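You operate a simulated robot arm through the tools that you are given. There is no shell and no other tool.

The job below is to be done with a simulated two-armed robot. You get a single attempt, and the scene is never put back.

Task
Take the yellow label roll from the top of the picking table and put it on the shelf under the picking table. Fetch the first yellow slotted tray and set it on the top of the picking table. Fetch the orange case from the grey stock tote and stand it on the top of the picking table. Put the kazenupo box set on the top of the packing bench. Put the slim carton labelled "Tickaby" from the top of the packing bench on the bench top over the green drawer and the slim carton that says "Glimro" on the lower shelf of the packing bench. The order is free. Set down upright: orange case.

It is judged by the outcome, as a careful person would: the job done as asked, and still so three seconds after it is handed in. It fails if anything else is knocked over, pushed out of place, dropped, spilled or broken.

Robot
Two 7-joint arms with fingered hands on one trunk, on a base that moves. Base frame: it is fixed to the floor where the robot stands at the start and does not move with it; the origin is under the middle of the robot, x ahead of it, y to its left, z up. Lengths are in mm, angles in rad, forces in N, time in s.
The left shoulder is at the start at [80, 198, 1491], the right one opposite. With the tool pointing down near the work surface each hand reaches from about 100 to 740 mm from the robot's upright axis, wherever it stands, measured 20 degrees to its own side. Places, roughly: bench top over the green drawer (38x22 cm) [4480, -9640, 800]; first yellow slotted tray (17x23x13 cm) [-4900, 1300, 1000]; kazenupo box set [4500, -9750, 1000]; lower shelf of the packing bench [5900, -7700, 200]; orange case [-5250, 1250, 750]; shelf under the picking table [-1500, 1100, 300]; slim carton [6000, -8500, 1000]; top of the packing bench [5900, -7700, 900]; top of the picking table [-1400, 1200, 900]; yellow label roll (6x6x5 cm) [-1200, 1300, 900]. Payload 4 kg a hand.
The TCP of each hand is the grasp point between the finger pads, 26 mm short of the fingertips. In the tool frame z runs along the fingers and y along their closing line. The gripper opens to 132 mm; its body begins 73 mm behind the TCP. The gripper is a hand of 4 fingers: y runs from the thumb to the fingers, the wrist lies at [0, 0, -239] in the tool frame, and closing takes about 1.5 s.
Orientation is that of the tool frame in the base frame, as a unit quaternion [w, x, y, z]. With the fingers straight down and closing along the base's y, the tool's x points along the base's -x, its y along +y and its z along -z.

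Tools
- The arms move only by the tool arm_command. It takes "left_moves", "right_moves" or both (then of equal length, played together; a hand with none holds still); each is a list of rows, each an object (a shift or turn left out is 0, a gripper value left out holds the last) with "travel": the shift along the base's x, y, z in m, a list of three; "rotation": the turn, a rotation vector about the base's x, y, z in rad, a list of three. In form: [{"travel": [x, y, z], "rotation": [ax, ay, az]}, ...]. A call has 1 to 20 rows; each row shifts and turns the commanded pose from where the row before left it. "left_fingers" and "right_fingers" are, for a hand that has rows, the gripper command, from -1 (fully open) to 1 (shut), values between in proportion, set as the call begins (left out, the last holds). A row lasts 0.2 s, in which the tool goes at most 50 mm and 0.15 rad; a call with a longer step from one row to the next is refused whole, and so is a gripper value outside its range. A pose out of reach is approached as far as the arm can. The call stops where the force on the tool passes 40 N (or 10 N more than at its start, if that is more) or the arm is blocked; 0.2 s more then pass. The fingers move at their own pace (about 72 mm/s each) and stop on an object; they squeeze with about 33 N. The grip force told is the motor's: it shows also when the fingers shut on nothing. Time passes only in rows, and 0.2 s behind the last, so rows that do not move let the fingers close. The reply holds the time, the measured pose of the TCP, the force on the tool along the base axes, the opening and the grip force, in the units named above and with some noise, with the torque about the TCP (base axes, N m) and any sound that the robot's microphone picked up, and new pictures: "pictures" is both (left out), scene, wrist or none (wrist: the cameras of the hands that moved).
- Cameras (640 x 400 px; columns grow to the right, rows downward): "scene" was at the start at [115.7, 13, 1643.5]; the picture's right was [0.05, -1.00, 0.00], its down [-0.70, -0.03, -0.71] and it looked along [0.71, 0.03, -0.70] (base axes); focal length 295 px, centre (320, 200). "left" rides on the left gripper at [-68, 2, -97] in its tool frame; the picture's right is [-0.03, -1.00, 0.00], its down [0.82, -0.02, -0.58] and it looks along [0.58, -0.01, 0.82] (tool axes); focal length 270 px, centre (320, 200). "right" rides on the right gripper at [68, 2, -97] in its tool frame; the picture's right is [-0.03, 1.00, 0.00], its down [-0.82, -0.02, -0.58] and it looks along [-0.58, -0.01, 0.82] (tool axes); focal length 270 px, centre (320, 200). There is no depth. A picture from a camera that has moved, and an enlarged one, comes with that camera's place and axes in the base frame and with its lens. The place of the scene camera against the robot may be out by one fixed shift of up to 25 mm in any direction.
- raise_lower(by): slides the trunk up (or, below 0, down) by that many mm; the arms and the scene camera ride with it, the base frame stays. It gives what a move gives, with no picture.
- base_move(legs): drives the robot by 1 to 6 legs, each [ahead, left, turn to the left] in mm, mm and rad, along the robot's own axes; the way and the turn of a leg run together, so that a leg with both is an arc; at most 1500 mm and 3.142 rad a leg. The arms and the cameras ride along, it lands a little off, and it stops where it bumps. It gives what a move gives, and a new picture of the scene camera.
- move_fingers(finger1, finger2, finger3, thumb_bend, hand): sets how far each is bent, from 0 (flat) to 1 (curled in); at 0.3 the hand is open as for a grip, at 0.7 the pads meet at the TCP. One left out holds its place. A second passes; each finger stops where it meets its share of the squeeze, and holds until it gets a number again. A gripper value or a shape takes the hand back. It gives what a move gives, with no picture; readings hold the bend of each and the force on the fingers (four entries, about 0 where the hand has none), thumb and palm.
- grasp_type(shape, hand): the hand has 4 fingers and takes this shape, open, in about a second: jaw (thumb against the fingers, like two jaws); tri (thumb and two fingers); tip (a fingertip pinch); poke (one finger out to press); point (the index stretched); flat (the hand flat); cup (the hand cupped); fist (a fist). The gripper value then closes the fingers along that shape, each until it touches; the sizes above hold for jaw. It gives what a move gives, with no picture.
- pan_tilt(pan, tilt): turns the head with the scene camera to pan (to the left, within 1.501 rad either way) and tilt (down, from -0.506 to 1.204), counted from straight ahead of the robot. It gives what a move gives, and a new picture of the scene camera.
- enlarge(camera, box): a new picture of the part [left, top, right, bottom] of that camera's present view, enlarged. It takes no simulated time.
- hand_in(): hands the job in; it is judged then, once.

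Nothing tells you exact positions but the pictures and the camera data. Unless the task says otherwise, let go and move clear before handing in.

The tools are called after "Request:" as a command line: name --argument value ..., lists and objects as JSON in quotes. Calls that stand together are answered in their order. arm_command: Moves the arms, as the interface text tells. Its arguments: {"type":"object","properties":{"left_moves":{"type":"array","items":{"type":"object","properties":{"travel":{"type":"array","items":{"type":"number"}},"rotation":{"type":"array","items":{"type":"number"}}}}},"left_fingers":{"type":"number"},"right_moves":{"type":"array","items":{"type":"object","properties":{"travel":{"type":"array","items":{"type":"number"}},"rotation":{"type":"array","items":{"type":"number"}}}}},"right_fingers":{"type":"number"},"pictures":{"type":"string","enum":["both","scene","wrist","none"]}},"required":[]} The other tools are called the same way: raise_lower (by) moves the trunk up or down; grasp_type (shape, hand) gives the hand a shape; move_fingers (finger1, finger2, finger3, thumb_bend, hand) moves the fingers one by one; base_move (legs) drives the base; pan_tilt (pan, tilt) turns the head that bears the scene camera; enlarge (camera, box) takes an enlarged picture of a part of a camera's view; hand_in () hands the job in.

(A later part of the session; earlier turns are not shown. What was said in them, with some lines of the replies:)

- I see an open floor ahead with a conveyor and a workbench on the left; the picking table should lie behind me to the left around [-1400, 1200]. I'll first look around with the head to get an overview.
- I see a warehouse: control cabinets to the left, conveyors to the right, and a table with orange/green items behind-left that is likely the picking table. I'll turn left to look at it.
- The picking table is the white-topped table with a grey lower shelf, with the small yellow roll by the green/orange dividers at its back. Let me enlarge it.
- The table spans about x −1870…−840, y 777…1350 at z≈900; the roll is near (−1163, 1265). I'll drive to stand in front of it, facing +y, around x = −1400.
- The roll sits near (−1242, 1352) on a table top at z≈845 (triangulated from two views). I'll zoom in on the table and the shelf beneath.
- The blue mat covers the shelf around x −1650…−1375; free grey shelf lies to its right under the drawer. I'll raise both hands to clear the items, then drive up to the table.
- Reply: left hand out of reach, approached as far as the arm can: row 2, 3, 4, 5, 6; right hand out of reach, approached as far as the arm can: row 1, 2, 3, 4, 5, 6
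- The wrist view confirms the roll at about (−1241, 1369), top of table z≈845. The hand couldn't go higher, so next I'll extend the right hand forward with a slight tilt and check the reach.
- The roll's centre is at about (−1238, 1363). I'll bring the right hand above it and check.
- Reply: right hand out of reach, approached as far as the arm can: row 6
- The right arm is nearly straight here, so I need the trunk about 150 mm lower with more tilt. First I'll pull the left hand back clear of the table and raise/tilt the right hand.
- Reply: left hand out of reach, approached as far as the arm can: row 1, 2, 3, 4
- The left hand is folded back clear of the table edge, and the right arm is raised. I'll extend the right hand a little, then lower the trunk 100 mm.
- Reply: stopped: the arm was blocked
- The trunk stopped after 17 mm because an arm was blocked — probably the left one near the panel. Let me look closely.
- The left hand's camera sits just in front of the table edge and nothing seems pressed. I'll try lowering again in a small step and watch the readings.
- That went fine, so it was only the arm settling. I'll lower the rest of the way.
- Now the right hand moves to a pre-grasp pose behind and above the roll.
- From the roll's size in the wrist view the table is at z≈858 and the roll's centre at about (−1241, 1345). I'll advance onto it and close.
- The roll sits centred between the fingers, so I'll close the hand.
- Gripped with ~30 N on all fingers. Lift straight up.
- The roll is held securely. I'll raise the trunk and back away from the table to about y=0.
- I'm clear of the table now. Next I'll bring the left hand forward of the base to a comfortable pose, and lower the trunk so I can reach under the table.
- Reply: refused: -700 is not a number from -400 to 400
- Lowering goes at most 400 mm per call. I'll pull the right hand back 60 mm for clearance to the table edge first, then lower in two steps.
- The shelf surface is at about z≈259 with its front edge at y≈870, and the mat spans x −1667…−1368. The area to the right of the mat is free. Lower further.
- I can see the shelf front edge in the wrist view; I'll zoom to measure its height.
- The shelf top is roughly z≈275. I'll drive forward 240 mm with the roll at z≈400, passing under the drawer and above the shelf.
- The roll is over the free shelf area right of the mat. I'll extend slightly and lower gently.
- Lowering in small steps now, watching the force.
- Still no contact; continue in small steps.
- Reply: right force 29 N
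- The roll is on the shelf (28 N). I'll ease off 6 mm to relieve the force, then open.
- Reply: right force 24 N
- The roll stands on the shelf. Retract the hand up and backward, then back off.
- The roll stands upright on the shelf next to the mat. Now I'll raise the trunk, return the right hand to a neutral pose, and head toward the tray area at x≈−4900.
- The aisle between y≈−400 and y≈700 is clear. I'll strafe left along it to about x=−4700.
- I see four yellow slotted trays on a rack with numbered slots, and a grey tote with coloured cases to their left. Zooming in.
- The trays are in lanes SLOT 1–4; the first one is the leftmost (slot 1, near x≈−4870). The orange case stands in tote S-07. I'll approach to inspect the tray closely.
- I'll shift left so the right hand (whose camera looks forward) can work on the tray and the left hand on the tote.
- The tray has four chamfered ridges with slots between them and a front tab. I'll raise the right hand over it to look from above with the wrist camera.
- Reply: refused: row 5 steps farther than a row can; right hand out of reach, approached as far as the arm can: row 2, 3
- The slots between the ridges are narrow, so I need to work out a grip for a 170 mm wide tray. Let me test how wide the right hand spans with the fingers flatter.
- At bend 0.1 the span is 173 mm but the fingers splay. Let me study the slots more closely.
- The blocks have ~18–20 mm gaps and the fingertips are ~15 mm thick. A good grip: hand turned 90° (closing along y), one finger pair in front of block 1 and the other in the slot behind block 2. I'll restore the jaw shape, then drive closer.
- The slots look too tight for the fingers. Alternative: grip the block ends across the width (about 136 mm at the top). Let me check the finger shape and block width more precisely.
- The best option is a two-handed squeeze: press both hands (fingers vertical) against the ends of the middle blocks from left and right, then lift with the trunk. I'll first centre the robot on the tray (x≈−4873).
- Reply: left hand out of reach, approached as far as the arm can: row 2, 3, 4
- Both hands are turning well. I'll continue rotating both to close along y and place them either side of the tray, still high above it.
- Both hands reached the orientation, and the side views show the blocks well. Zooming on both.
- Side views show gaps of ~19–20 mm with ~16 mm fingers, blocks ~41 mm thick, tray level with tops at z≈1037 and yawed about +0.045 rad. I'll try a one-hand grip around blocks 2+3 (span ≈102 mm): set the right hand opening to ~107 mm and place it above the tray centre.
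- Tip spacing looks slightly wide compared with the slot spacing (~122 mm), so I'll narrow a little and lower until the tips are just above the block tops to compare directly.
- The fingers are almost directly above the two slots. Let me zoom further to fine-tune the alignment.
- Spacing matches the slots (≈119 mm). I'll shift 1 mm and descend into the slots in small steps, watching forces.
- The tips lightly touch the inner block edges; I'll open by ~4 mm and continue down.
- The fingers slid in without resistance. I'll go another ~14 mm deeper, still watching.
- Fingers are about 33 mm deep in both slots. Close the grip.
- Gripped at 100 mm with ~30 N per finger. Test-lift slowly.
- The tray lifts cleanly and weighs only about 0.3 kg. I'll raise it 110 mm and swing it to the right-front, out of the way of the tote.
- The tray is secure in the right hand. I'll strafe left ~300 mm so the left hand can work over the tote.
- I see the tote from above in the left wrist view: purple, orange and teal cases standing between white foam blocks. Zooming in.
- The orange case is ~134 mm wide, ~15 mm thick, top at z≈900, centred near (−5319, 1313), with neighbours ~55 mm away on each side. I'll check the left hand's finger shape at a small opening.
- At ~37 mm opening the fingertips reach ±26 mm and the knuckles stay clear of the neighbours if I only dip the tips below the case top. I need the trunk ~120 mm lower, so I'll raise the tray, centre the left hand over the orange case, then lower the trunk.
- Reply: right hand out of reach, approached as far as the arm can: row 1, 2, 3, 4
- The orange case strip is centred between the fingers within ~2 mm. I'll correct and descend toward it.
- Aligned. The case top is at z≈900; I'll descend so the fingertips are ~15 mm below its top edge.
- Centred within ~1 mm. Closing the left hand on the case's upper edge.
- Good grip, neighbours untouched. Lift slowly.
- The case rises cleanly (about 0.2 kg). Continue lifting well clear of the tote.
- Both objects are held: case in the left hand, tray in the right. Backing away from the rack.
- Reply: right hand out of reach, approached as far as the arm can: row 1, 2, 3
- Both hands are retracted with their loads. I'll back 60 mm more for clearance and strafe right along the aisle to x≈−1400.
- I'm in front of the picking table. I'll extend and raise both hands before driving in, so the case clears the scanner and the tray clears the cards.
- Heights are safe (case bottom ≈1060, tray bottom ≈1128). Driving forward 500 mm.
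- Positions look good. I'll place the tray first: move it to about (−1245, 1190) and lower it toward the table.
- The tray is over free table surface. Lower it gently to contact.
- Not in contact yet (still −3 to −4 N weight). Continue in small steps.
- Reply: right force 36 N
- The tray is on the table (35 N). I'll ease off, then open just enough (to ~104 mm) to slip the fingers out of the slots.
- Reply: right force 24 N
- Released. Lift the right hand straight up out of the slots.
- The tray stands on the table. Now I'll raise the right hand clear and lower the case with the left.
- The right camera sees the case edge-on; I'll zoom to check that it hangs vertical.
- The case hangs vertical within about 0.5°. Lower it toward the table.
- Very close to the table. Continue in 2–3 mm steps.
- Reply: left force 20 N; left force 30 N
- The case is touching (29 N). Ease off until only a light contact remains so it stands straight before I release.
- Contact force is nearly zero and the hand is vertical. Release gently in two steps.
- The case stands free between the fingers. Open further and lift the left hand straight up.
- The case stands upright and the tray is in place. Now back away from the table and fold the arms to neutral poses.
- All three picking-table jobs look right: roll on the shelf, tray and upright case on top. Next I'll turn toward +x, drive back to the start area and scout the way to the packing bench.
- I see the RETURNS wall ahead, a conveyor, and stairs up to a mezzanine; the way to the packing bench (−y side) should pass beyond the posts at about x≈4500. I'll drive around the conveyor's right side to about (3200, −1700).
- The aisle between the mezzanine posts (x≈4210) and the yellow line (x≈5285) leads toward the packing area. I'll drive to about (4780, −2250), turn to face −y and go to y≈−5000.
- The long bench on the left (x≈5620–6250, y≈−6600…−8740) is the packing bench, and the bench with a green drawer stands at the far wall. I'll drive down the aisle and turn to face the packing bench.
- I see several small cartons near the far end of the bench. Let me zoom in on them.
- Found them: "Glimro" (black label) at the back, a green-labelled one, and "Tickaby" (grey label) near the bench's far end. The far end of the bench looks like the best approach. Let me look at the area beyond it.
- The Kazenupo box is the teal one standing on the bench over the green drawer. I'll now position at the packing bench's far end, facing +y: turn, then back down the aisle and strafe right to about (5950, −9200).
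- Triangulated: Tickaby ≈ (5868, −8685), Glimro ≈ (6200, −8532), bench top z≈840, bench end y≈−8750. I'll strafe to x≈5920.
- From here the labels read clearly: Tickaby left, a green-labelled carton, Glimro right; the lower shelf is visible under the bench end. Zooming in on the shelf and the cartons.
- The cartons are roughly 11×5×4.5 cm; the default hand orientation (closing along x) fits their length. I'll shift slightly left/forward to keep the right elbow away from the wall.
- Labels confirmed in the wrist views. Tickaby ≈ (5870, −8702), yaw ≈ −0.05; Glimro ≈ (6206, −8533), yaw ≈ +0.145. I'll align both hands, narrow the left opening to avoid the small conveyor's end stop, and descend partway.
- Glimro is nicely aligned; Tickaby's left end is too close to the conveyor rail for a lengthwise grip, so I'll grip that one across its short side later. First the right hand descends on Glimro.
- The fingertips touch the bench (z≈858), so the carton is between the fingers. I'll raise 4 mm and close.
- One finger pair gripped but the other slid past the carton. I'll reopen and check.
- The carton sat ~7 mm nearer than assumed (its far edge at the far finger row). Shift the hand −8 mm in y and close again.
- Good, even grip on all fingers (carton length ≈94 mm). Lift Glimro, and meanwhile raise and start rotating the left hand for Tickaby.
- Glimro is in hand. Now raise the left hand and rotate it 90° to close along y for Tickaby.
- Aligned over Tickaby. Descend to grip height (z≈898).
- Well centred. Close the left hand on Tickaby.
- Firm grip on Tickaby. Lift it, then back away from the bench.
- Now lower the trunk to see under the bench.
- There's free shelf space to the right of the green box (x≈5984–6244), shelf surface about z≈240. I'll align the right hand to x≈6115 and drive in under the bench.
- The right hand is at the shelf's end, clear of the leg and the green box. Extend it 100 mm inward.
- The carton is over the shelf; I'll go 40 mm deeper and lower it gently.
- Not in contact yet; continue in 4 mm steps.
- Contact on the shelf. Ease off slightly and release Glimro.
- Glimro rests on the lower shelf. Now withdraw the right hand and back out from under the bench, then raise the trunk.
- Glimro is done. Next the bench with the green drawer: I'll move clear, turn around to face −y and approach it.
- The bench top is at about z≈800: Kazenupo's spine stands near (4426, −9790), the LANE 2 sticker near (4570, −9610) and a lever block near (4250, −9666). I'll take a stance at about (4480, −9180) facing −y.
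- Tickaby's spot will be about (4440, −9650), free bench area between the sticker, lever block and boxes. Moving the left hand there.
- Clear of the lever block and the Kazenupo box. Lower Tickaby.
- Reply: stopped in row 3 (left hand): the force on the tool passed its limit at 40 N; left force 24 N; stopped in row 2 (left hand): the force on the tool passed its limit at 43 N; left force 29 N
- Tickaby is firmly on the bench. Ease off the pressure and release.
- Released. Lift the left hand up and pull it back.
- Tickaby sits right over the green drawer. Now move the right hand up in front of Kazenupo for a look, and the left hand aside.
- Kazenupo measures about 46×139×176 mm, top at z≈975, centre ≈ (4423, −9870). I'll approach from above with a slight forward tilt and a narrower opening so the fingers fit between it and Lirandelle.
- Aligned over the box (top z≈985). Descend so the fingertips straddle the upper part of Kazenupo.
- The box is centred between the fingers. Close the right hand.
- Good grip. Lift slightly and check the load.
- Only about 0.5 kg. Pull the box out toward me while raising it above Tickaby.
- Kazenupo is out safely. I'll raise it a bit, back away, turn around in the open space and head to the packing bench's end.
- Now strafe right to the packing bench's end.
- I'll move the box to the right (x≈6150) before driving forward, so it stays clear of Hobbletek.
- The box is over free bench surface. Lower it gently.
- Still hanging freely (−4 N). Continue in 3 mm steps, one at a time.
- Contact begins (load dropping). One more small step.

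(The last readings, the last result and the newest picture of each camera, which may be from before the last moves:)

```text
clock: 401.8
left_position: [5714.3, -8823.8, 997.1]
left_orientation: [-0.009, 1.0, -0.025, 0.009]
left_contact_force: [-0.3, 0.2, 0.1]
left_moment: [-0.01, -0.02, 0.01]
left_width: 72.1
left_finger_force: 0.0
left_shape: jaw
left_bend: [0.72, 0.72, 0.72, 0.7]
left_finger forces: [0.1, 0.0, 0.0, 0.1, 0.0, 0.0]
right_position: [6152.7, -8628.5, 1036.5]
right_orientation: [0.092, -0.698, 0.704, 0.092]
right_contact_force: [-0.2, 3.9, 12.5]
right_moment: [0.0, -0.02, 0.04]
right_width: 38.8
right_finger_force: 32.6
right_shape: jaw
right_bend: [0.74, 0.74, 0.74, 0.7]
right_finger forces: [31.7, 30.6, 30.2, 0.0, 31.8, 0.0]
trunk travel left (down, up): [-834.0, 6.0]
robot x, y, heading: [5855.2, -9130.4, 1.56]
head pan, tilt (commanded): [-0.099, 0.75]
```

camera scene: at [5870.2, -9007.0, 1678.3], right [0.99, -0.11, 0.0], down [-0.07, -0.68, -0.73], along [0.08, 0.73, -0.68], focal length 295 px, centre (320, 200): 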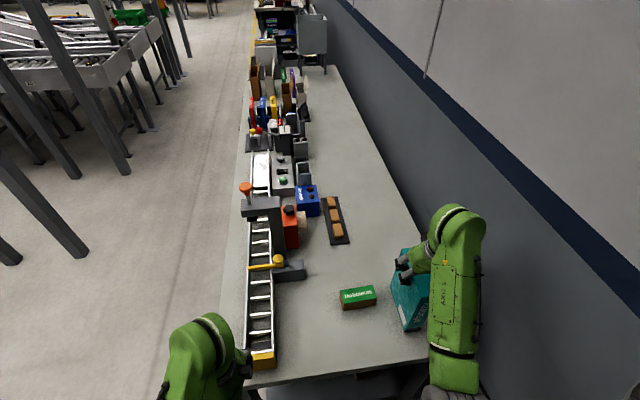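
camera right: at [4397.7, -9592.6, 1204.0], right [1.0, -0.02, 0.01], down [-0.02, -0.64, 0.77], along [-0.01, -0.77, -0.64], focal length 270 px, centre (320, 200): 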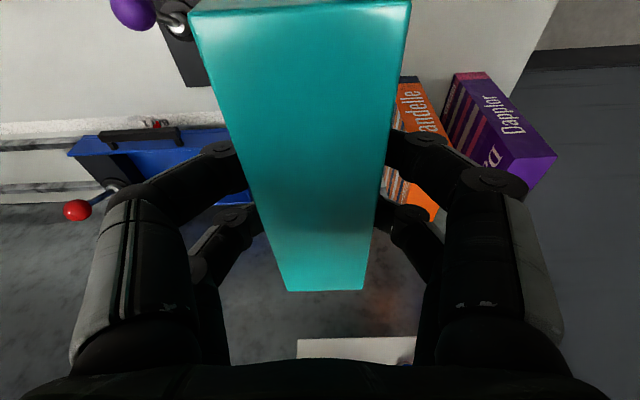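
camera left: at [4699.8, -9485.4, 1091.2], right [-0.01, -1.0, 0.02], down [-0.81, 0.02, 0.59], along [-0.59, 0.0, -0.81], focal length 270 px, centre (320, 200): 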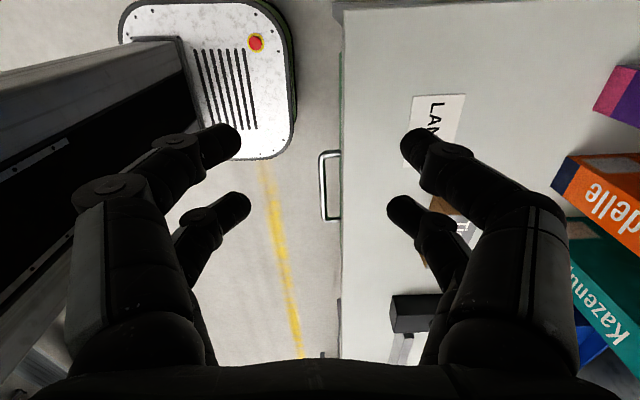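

The box is on the bench. Ease 1 mm and open the hand slowly.

Request:
arm_command --right_moves '[{"travel": [0, 0, 0.0015]}, {}]' --pictures "none"

Request:
arm_command --right_moves '[{}, {}, {}]' --right_fingers 0.3 --pictures "none"

Request:
arm_command --right_moves '[{}, {}, {}]' --right_fingers -0.1 --pictures "both"

```text
clock: 402.4
left_position: [5714.2, -8824.4, 995.3]
left_orientation: [-0.008, 1.0, -0.026, 0.009]
left_contact_force: [0.6, -0.4, 0.0]
left_moment: [-0.03, 0.02, -0.02]
left_width: 72.1
left_finger_force: 0.1
left_shape: jaw
left_bend: [0.72, 0.72, 0.72, 0.7]
left_finger forces: [0.0, 0.1, 0.1, 0.0, 0.0, 0.1]
right_position: [6153.0, -8628.4, 1035.2]
right_orientation: [0.09, -0.698, 0.705, 0.091]
right_contact_force: [0.1, 4.3, 10.3]
right_moment: [0.04, -0.09, 0.0]
right_width: 38.5
right_finger_force: 33.1
right_shape: jaw
right_bend: [0.74, 0.74, 0.74, 0.7]
right_finger forces: [31.4, 30.6, 30.6, 0.0, 32.2, 0.0]
trunk travel left (down, up): [-834.0, 6.0]
robot x, y, heading: [5857.2, -9131.4, 1.56]
head pan, tilt (commanded): [-0.099, 0.75]
```

```text
clock: 403.2
left_position: [5715.7, -8824.6, 996.3]
left_orientation: [-0.008, 1.0, -0.026, 0.01]
left_contact_force: [0.0, -0.8, 0.0]
left_moment: [-0.02, 0.0, -0.02]
left_width: 72.7
left_finger_force: 0.0
left_shape: jaw
left_bend: [0.72, 0.72, 0.72, 0.7]
left_finger forces: [0.0, 0.1, 0.0, 0.0, 0.0, 0.0]
right_position: [6152.8, -8629.1, 1035.5]
right_orientation: [0.089, -0.697, 0.706, 0.09]
right_contact_force: [0.8, 0.5, 0.4]
right_moment: [0.01, -0.02, -0.05]
right_width: 46.0
right_finger_force: 0.0
right_shape: jaw
right_bend: [0.74, 0.74, 0.74, 0.7]
right_finger forces: [0.0, 0.0, 0.0, 0.0, 0.0, 0.1]
trunk travel left (down, up): [-834.0, 6.0]
robot x, y, heading: [5856.8, -9132.8, 1.558]
head pan, tilt (commanded): [-0.099, 0.75]
```

```text
clock: 404.0
left_position: [5714.4, -8824.7, 996.3]
left_orientation: [-0.008, 1.0, -0.026, 0.009]
left_contact_force: [0.2, 0.3, -0.2]
left_moment: [0.04, -0.01, 0.0]
left_width: 72.3
left_finger_force: 0.0
left_shape: jaw
left_bend: [0.72, 0.72, 0.72, 0.7]
left_finger forces: [0.0, 0.0, 0.0, 0.1, 0.1, 0.1]
right_position: [6153.0, -8628.0, 1036.7]
right_orientation: [0.09, -0.698, 0.705, 0.09]
right_contact_force: [-0.1, -0.1, -0.1]
right_moment: [-0.02, 0.03, -0.07]
right_width: 72.1
right_finger_force: 0.0
right_shape: jaw
right_bend: [0.72, 0.72, 0.72, 0.7]
right_finger forces: [0.0, 0.0, 0.1, 0.0, 0.0, 0.0]
trunk travel left (down, up): [-834.0, 6.0]
robot x, y, heading: [5852.6, -9129.9, 1.561]
head pan, tilt (commanded): [-0.099, 0.75]
camera scene: at [5869.6, -9009.4, 1678.5], right [0.99, -0.11, 0.0], down [-0.07, -0.68, -0.73], along [0.08, 0.73, -0.68], focal length 295 px, centre (320, 200)
camera right: at [6150.2, -8719.6, 1112.5], right [-1.0, 0.03, 0.01], down [0.03, 0.64, 0.77], along [0.02, 0.76, -0.64], focal length 270 px, centre (320, 200)
```

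scene: 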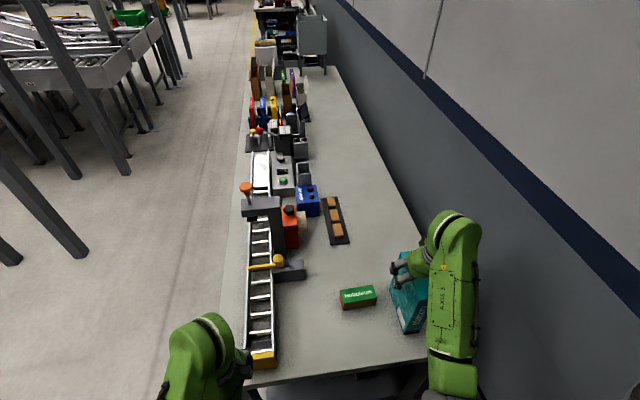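
right: 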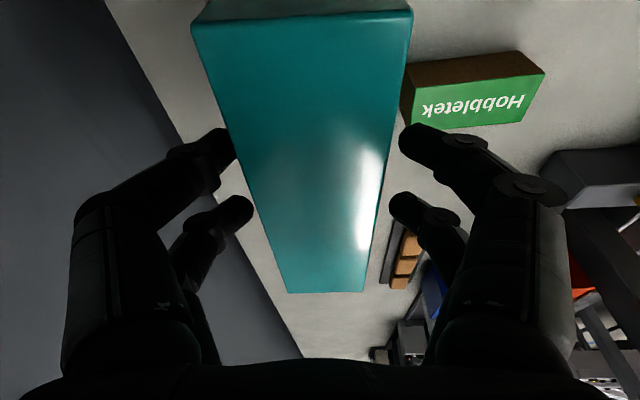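

Kazenupo stands on the bench. Lift the right hand straight up and back off.

Request:
arm_command --right_moves '[{"travel": [0, 0, 0.02]}, {"travel": [0, 0, 0.03]}, {"travel": [0, 0, 0.03]}, {"travel": [0, -0.01, 0.03]}, {"travel": [-0.01, -0.03, 0.02]}]' --pictures "none"

Request:
base_move --legs '[[-300, 0, 0]]'

Request:
enlarge --camera "scene" --box '[200, 150, 480, 350]'

```text
clock: 405.2
left_position: [5715.4, -8827.2, 996.0]
left_orientation: [-0.009, 1.0, -0.025, 0.009]
left_contact_force: [-0.6, -0.3, -0.1]
left_moment: [-0.01, -0.01, -0.02]
left_width: 72.1
left_finger_force: 0.1
left_shape: jaw
left_bend: [0.72, 0.72, 0.72, 0.7]
left_finger forces: [0.0, 0.1, 0.1, 0.1, 0.0, 0.1]
right_position: [6141.9, -8671.9, 1167.0]
right_orientation: [0.091, -0.698, 0.705, 0.091]
right_contact_force: [0.0, -0.1, -0.5]
right_moment: [0.02, 0.0, 0.03]
right_width: 72.4
right_finger_force: 0.1
right_shape: jaw
right_bend: [0.72, 0.72, 0.72, 0.7]
right_finger forces: [0.1, 0.1, 0.0, 0.0, 0.0, 0.1]
trunk travel left (down, up): [-834.0, 6.0]
robot x, y, heading: [5854.1, -9133.2, 1.565]
head pan, tilt (commanded): [-0.099, 0.75]
```

```text
clock: 407.2
left_position: [5712.6, -9121.3, 994.7]
left_orientation: [-0.007, 1.0, -0.025, 0.009]
left_contact_force: [-0.2, -0.1, -0.9]
left_moment: [-0.01, 0.01, -0.01]
left_width: 72.2
left_finger_force: 0.1
left_shape: jaw
left_bend: [0.72, 0.72, 0.72, 0.7]
left_finger forces: [0.1, 0.0, 0.0, 0.1, 0.0, 0.0]
right_position: [6140.4, -8965.7, 1164.1]
right_orientation: [0.089, -0.698, 0.705, 0.089]
right_contact_force: [-0.3, -0.6, 0.0]
right_moment: [-0.01, 0.0, 0.04]
right_width: 71.9
right_finger_force: 0.1
right_shape: jaw
right_bend: [0.72, 0.72, 0.72, 0.7]
right_finger forces: [0.0, 0.0, 0.0, 0.0, 0.0, 0.0]
trunk travel left (down, up): [-834.0, 6.0]
robot x, y, heading: [5853.7, -9428.4, 1.563]
head pan, tilt (commanded): [-0.099, 0.75]
camera scene: at [5867.4, -9303.9, 1678.2], right [0.99, -0.11, 0.0], down [-0.07, -0.68, -0.73], along [0.08, 0.73, -0.68], focal length 295 px, centre (320, 200)
```

scene: 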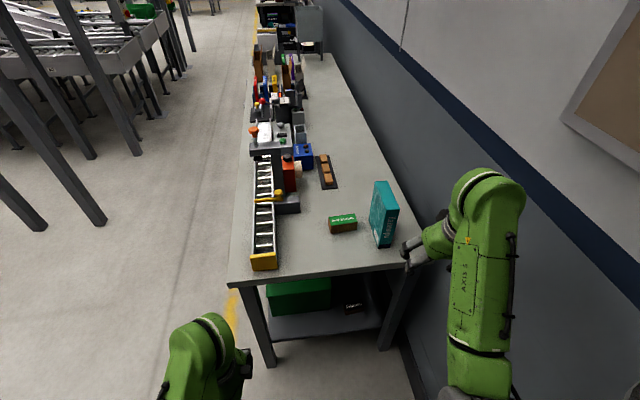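

```text
2.00 times, centred on (340, 250) of scene
camera zoom: at [5867.4, -9303.9, 1678.2], right [0.99, -0.11, 0.0], down [-0.07, -0.68, -0.73], along [0.08, 0.73, -0.68], focal length 591 px, centre (280, 100)
```

zoom: 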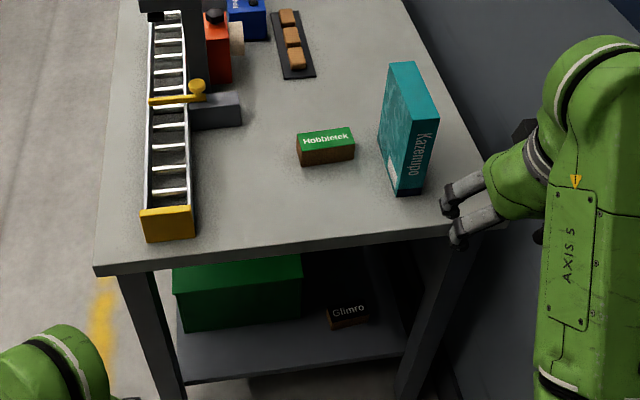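

Everything at the packing bench looks right. A last look toward the green-drawer bench to confirm Tickaby and the neighbouring boxes.

Request:
pan_tilt --pan 1.5 --tilt 0.5

Request:
enlarge --camera "scene" --box '[100, 100, 400, 300]'

```text
clock: 408.9
left_position: [5712.1, -9124.1, 997.1]
left_orientation: [-0.008, 1.0, -0.024, 0.009]
left_contact_force: [1.0, 0.3, -0.1]
left_moment: [-0.01, 0.01, -0.02]
left_width: 72.2
left_finger_force: 0.0
left_shape: jaw
left_bend: [0.72, 0.72, 0.72, 0.7]
left_finger forces: [0.0, 0.0, 0.1, 0.1, 0.0, 0.0]
right_position: [6140.0, -8968.1, 1165.3]
right_orientation: [0.089, -0.698, 0.705, 0.089]
right_contact_force: [0.3, 0.3, -0.3]
right_moment: [-0.02, -0.02, -0.01]
right_width: 72.0
right_finger_force: 0.1
right_shape: jaw
right_bend: [0.72, 0.72, 0.72, 0.7]
right_finger forces: [0.0, 0.1, 0.1, 0.0, 0.0, 0.1]
trunk travel left (down, up): [-834.0, 6.0]
robot x, y, heading: [5854.4, -9427.1, 1.566]
head pan, tilt (commanded): [1.499, 0.499]
camera scene: at [5767.9, -9383.7, 1700.5], right [0.08, 1.0, 0.0], down [0.48, -0.04, -0.88], along [-0.88, 0.07, -0.48], focal length 295 px, centre (320, 200)
```

scene: 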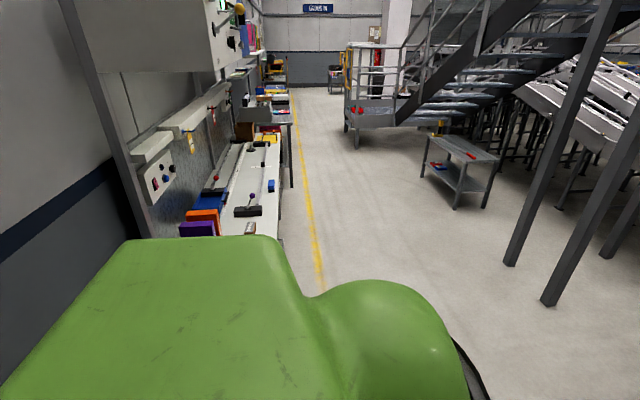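

```text
2.00 times, centred on (250, 200) of scene
camera zoom: at [5767.9, -9383.7, 1700.5], right [0.08, 1.0, 0.0], down [0.48, -0.04, -0.88], along [-0.88, 0.07, -0.48], focal length 591 px, centre (460, 200)
```

zoom: 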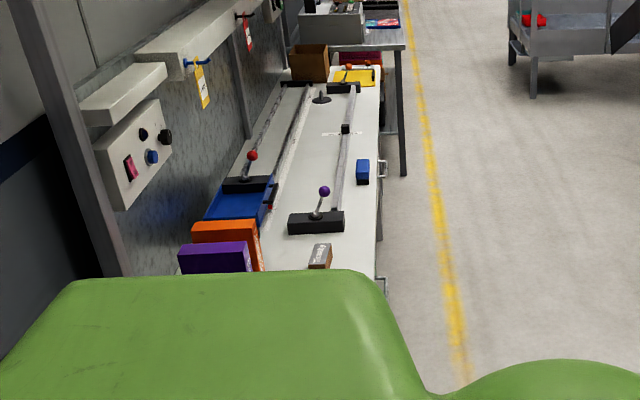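

The view confirms it: Tickaby lies on the bench top over the green drawer and the neighbouring boxes still stand. My hands are empty and clear of everything, so I'm handing in the job.

Request:
hand_in

```text
The job is handed in.
```

All six items are where you asked, and the job is handed in. I checked each one by camera after letting go, and nothing fell or tipped over.

- **Yellow label roll:** standing on the shelf under the picking table, beside the blue mat.
- **First yellow slotted tray:** on top of the picking table. I took "first" to mean the one in slot 1, which also matched the rough position you gave.
- **Orange case (Dravmark):** standing upright on top of the picking table. It stands on an edge only about 15 mm thick. It was still standing when I last saw it, just before I left the table.
- **Kazenupo box set:** standing on top of the packing bench, near its far end.
- **Tickaby carton:** on the bench top over the green drawer.
- **Glimro carton:** on the lower shelf of the packing bench, to the right of the green box.

The first grip on Glimro slipped and nudged it a few millimetres, so I re-gripped before lifting. Tickaby was pressed onto the bench at a bit over 40 N before I released it; it showed no visible damage.
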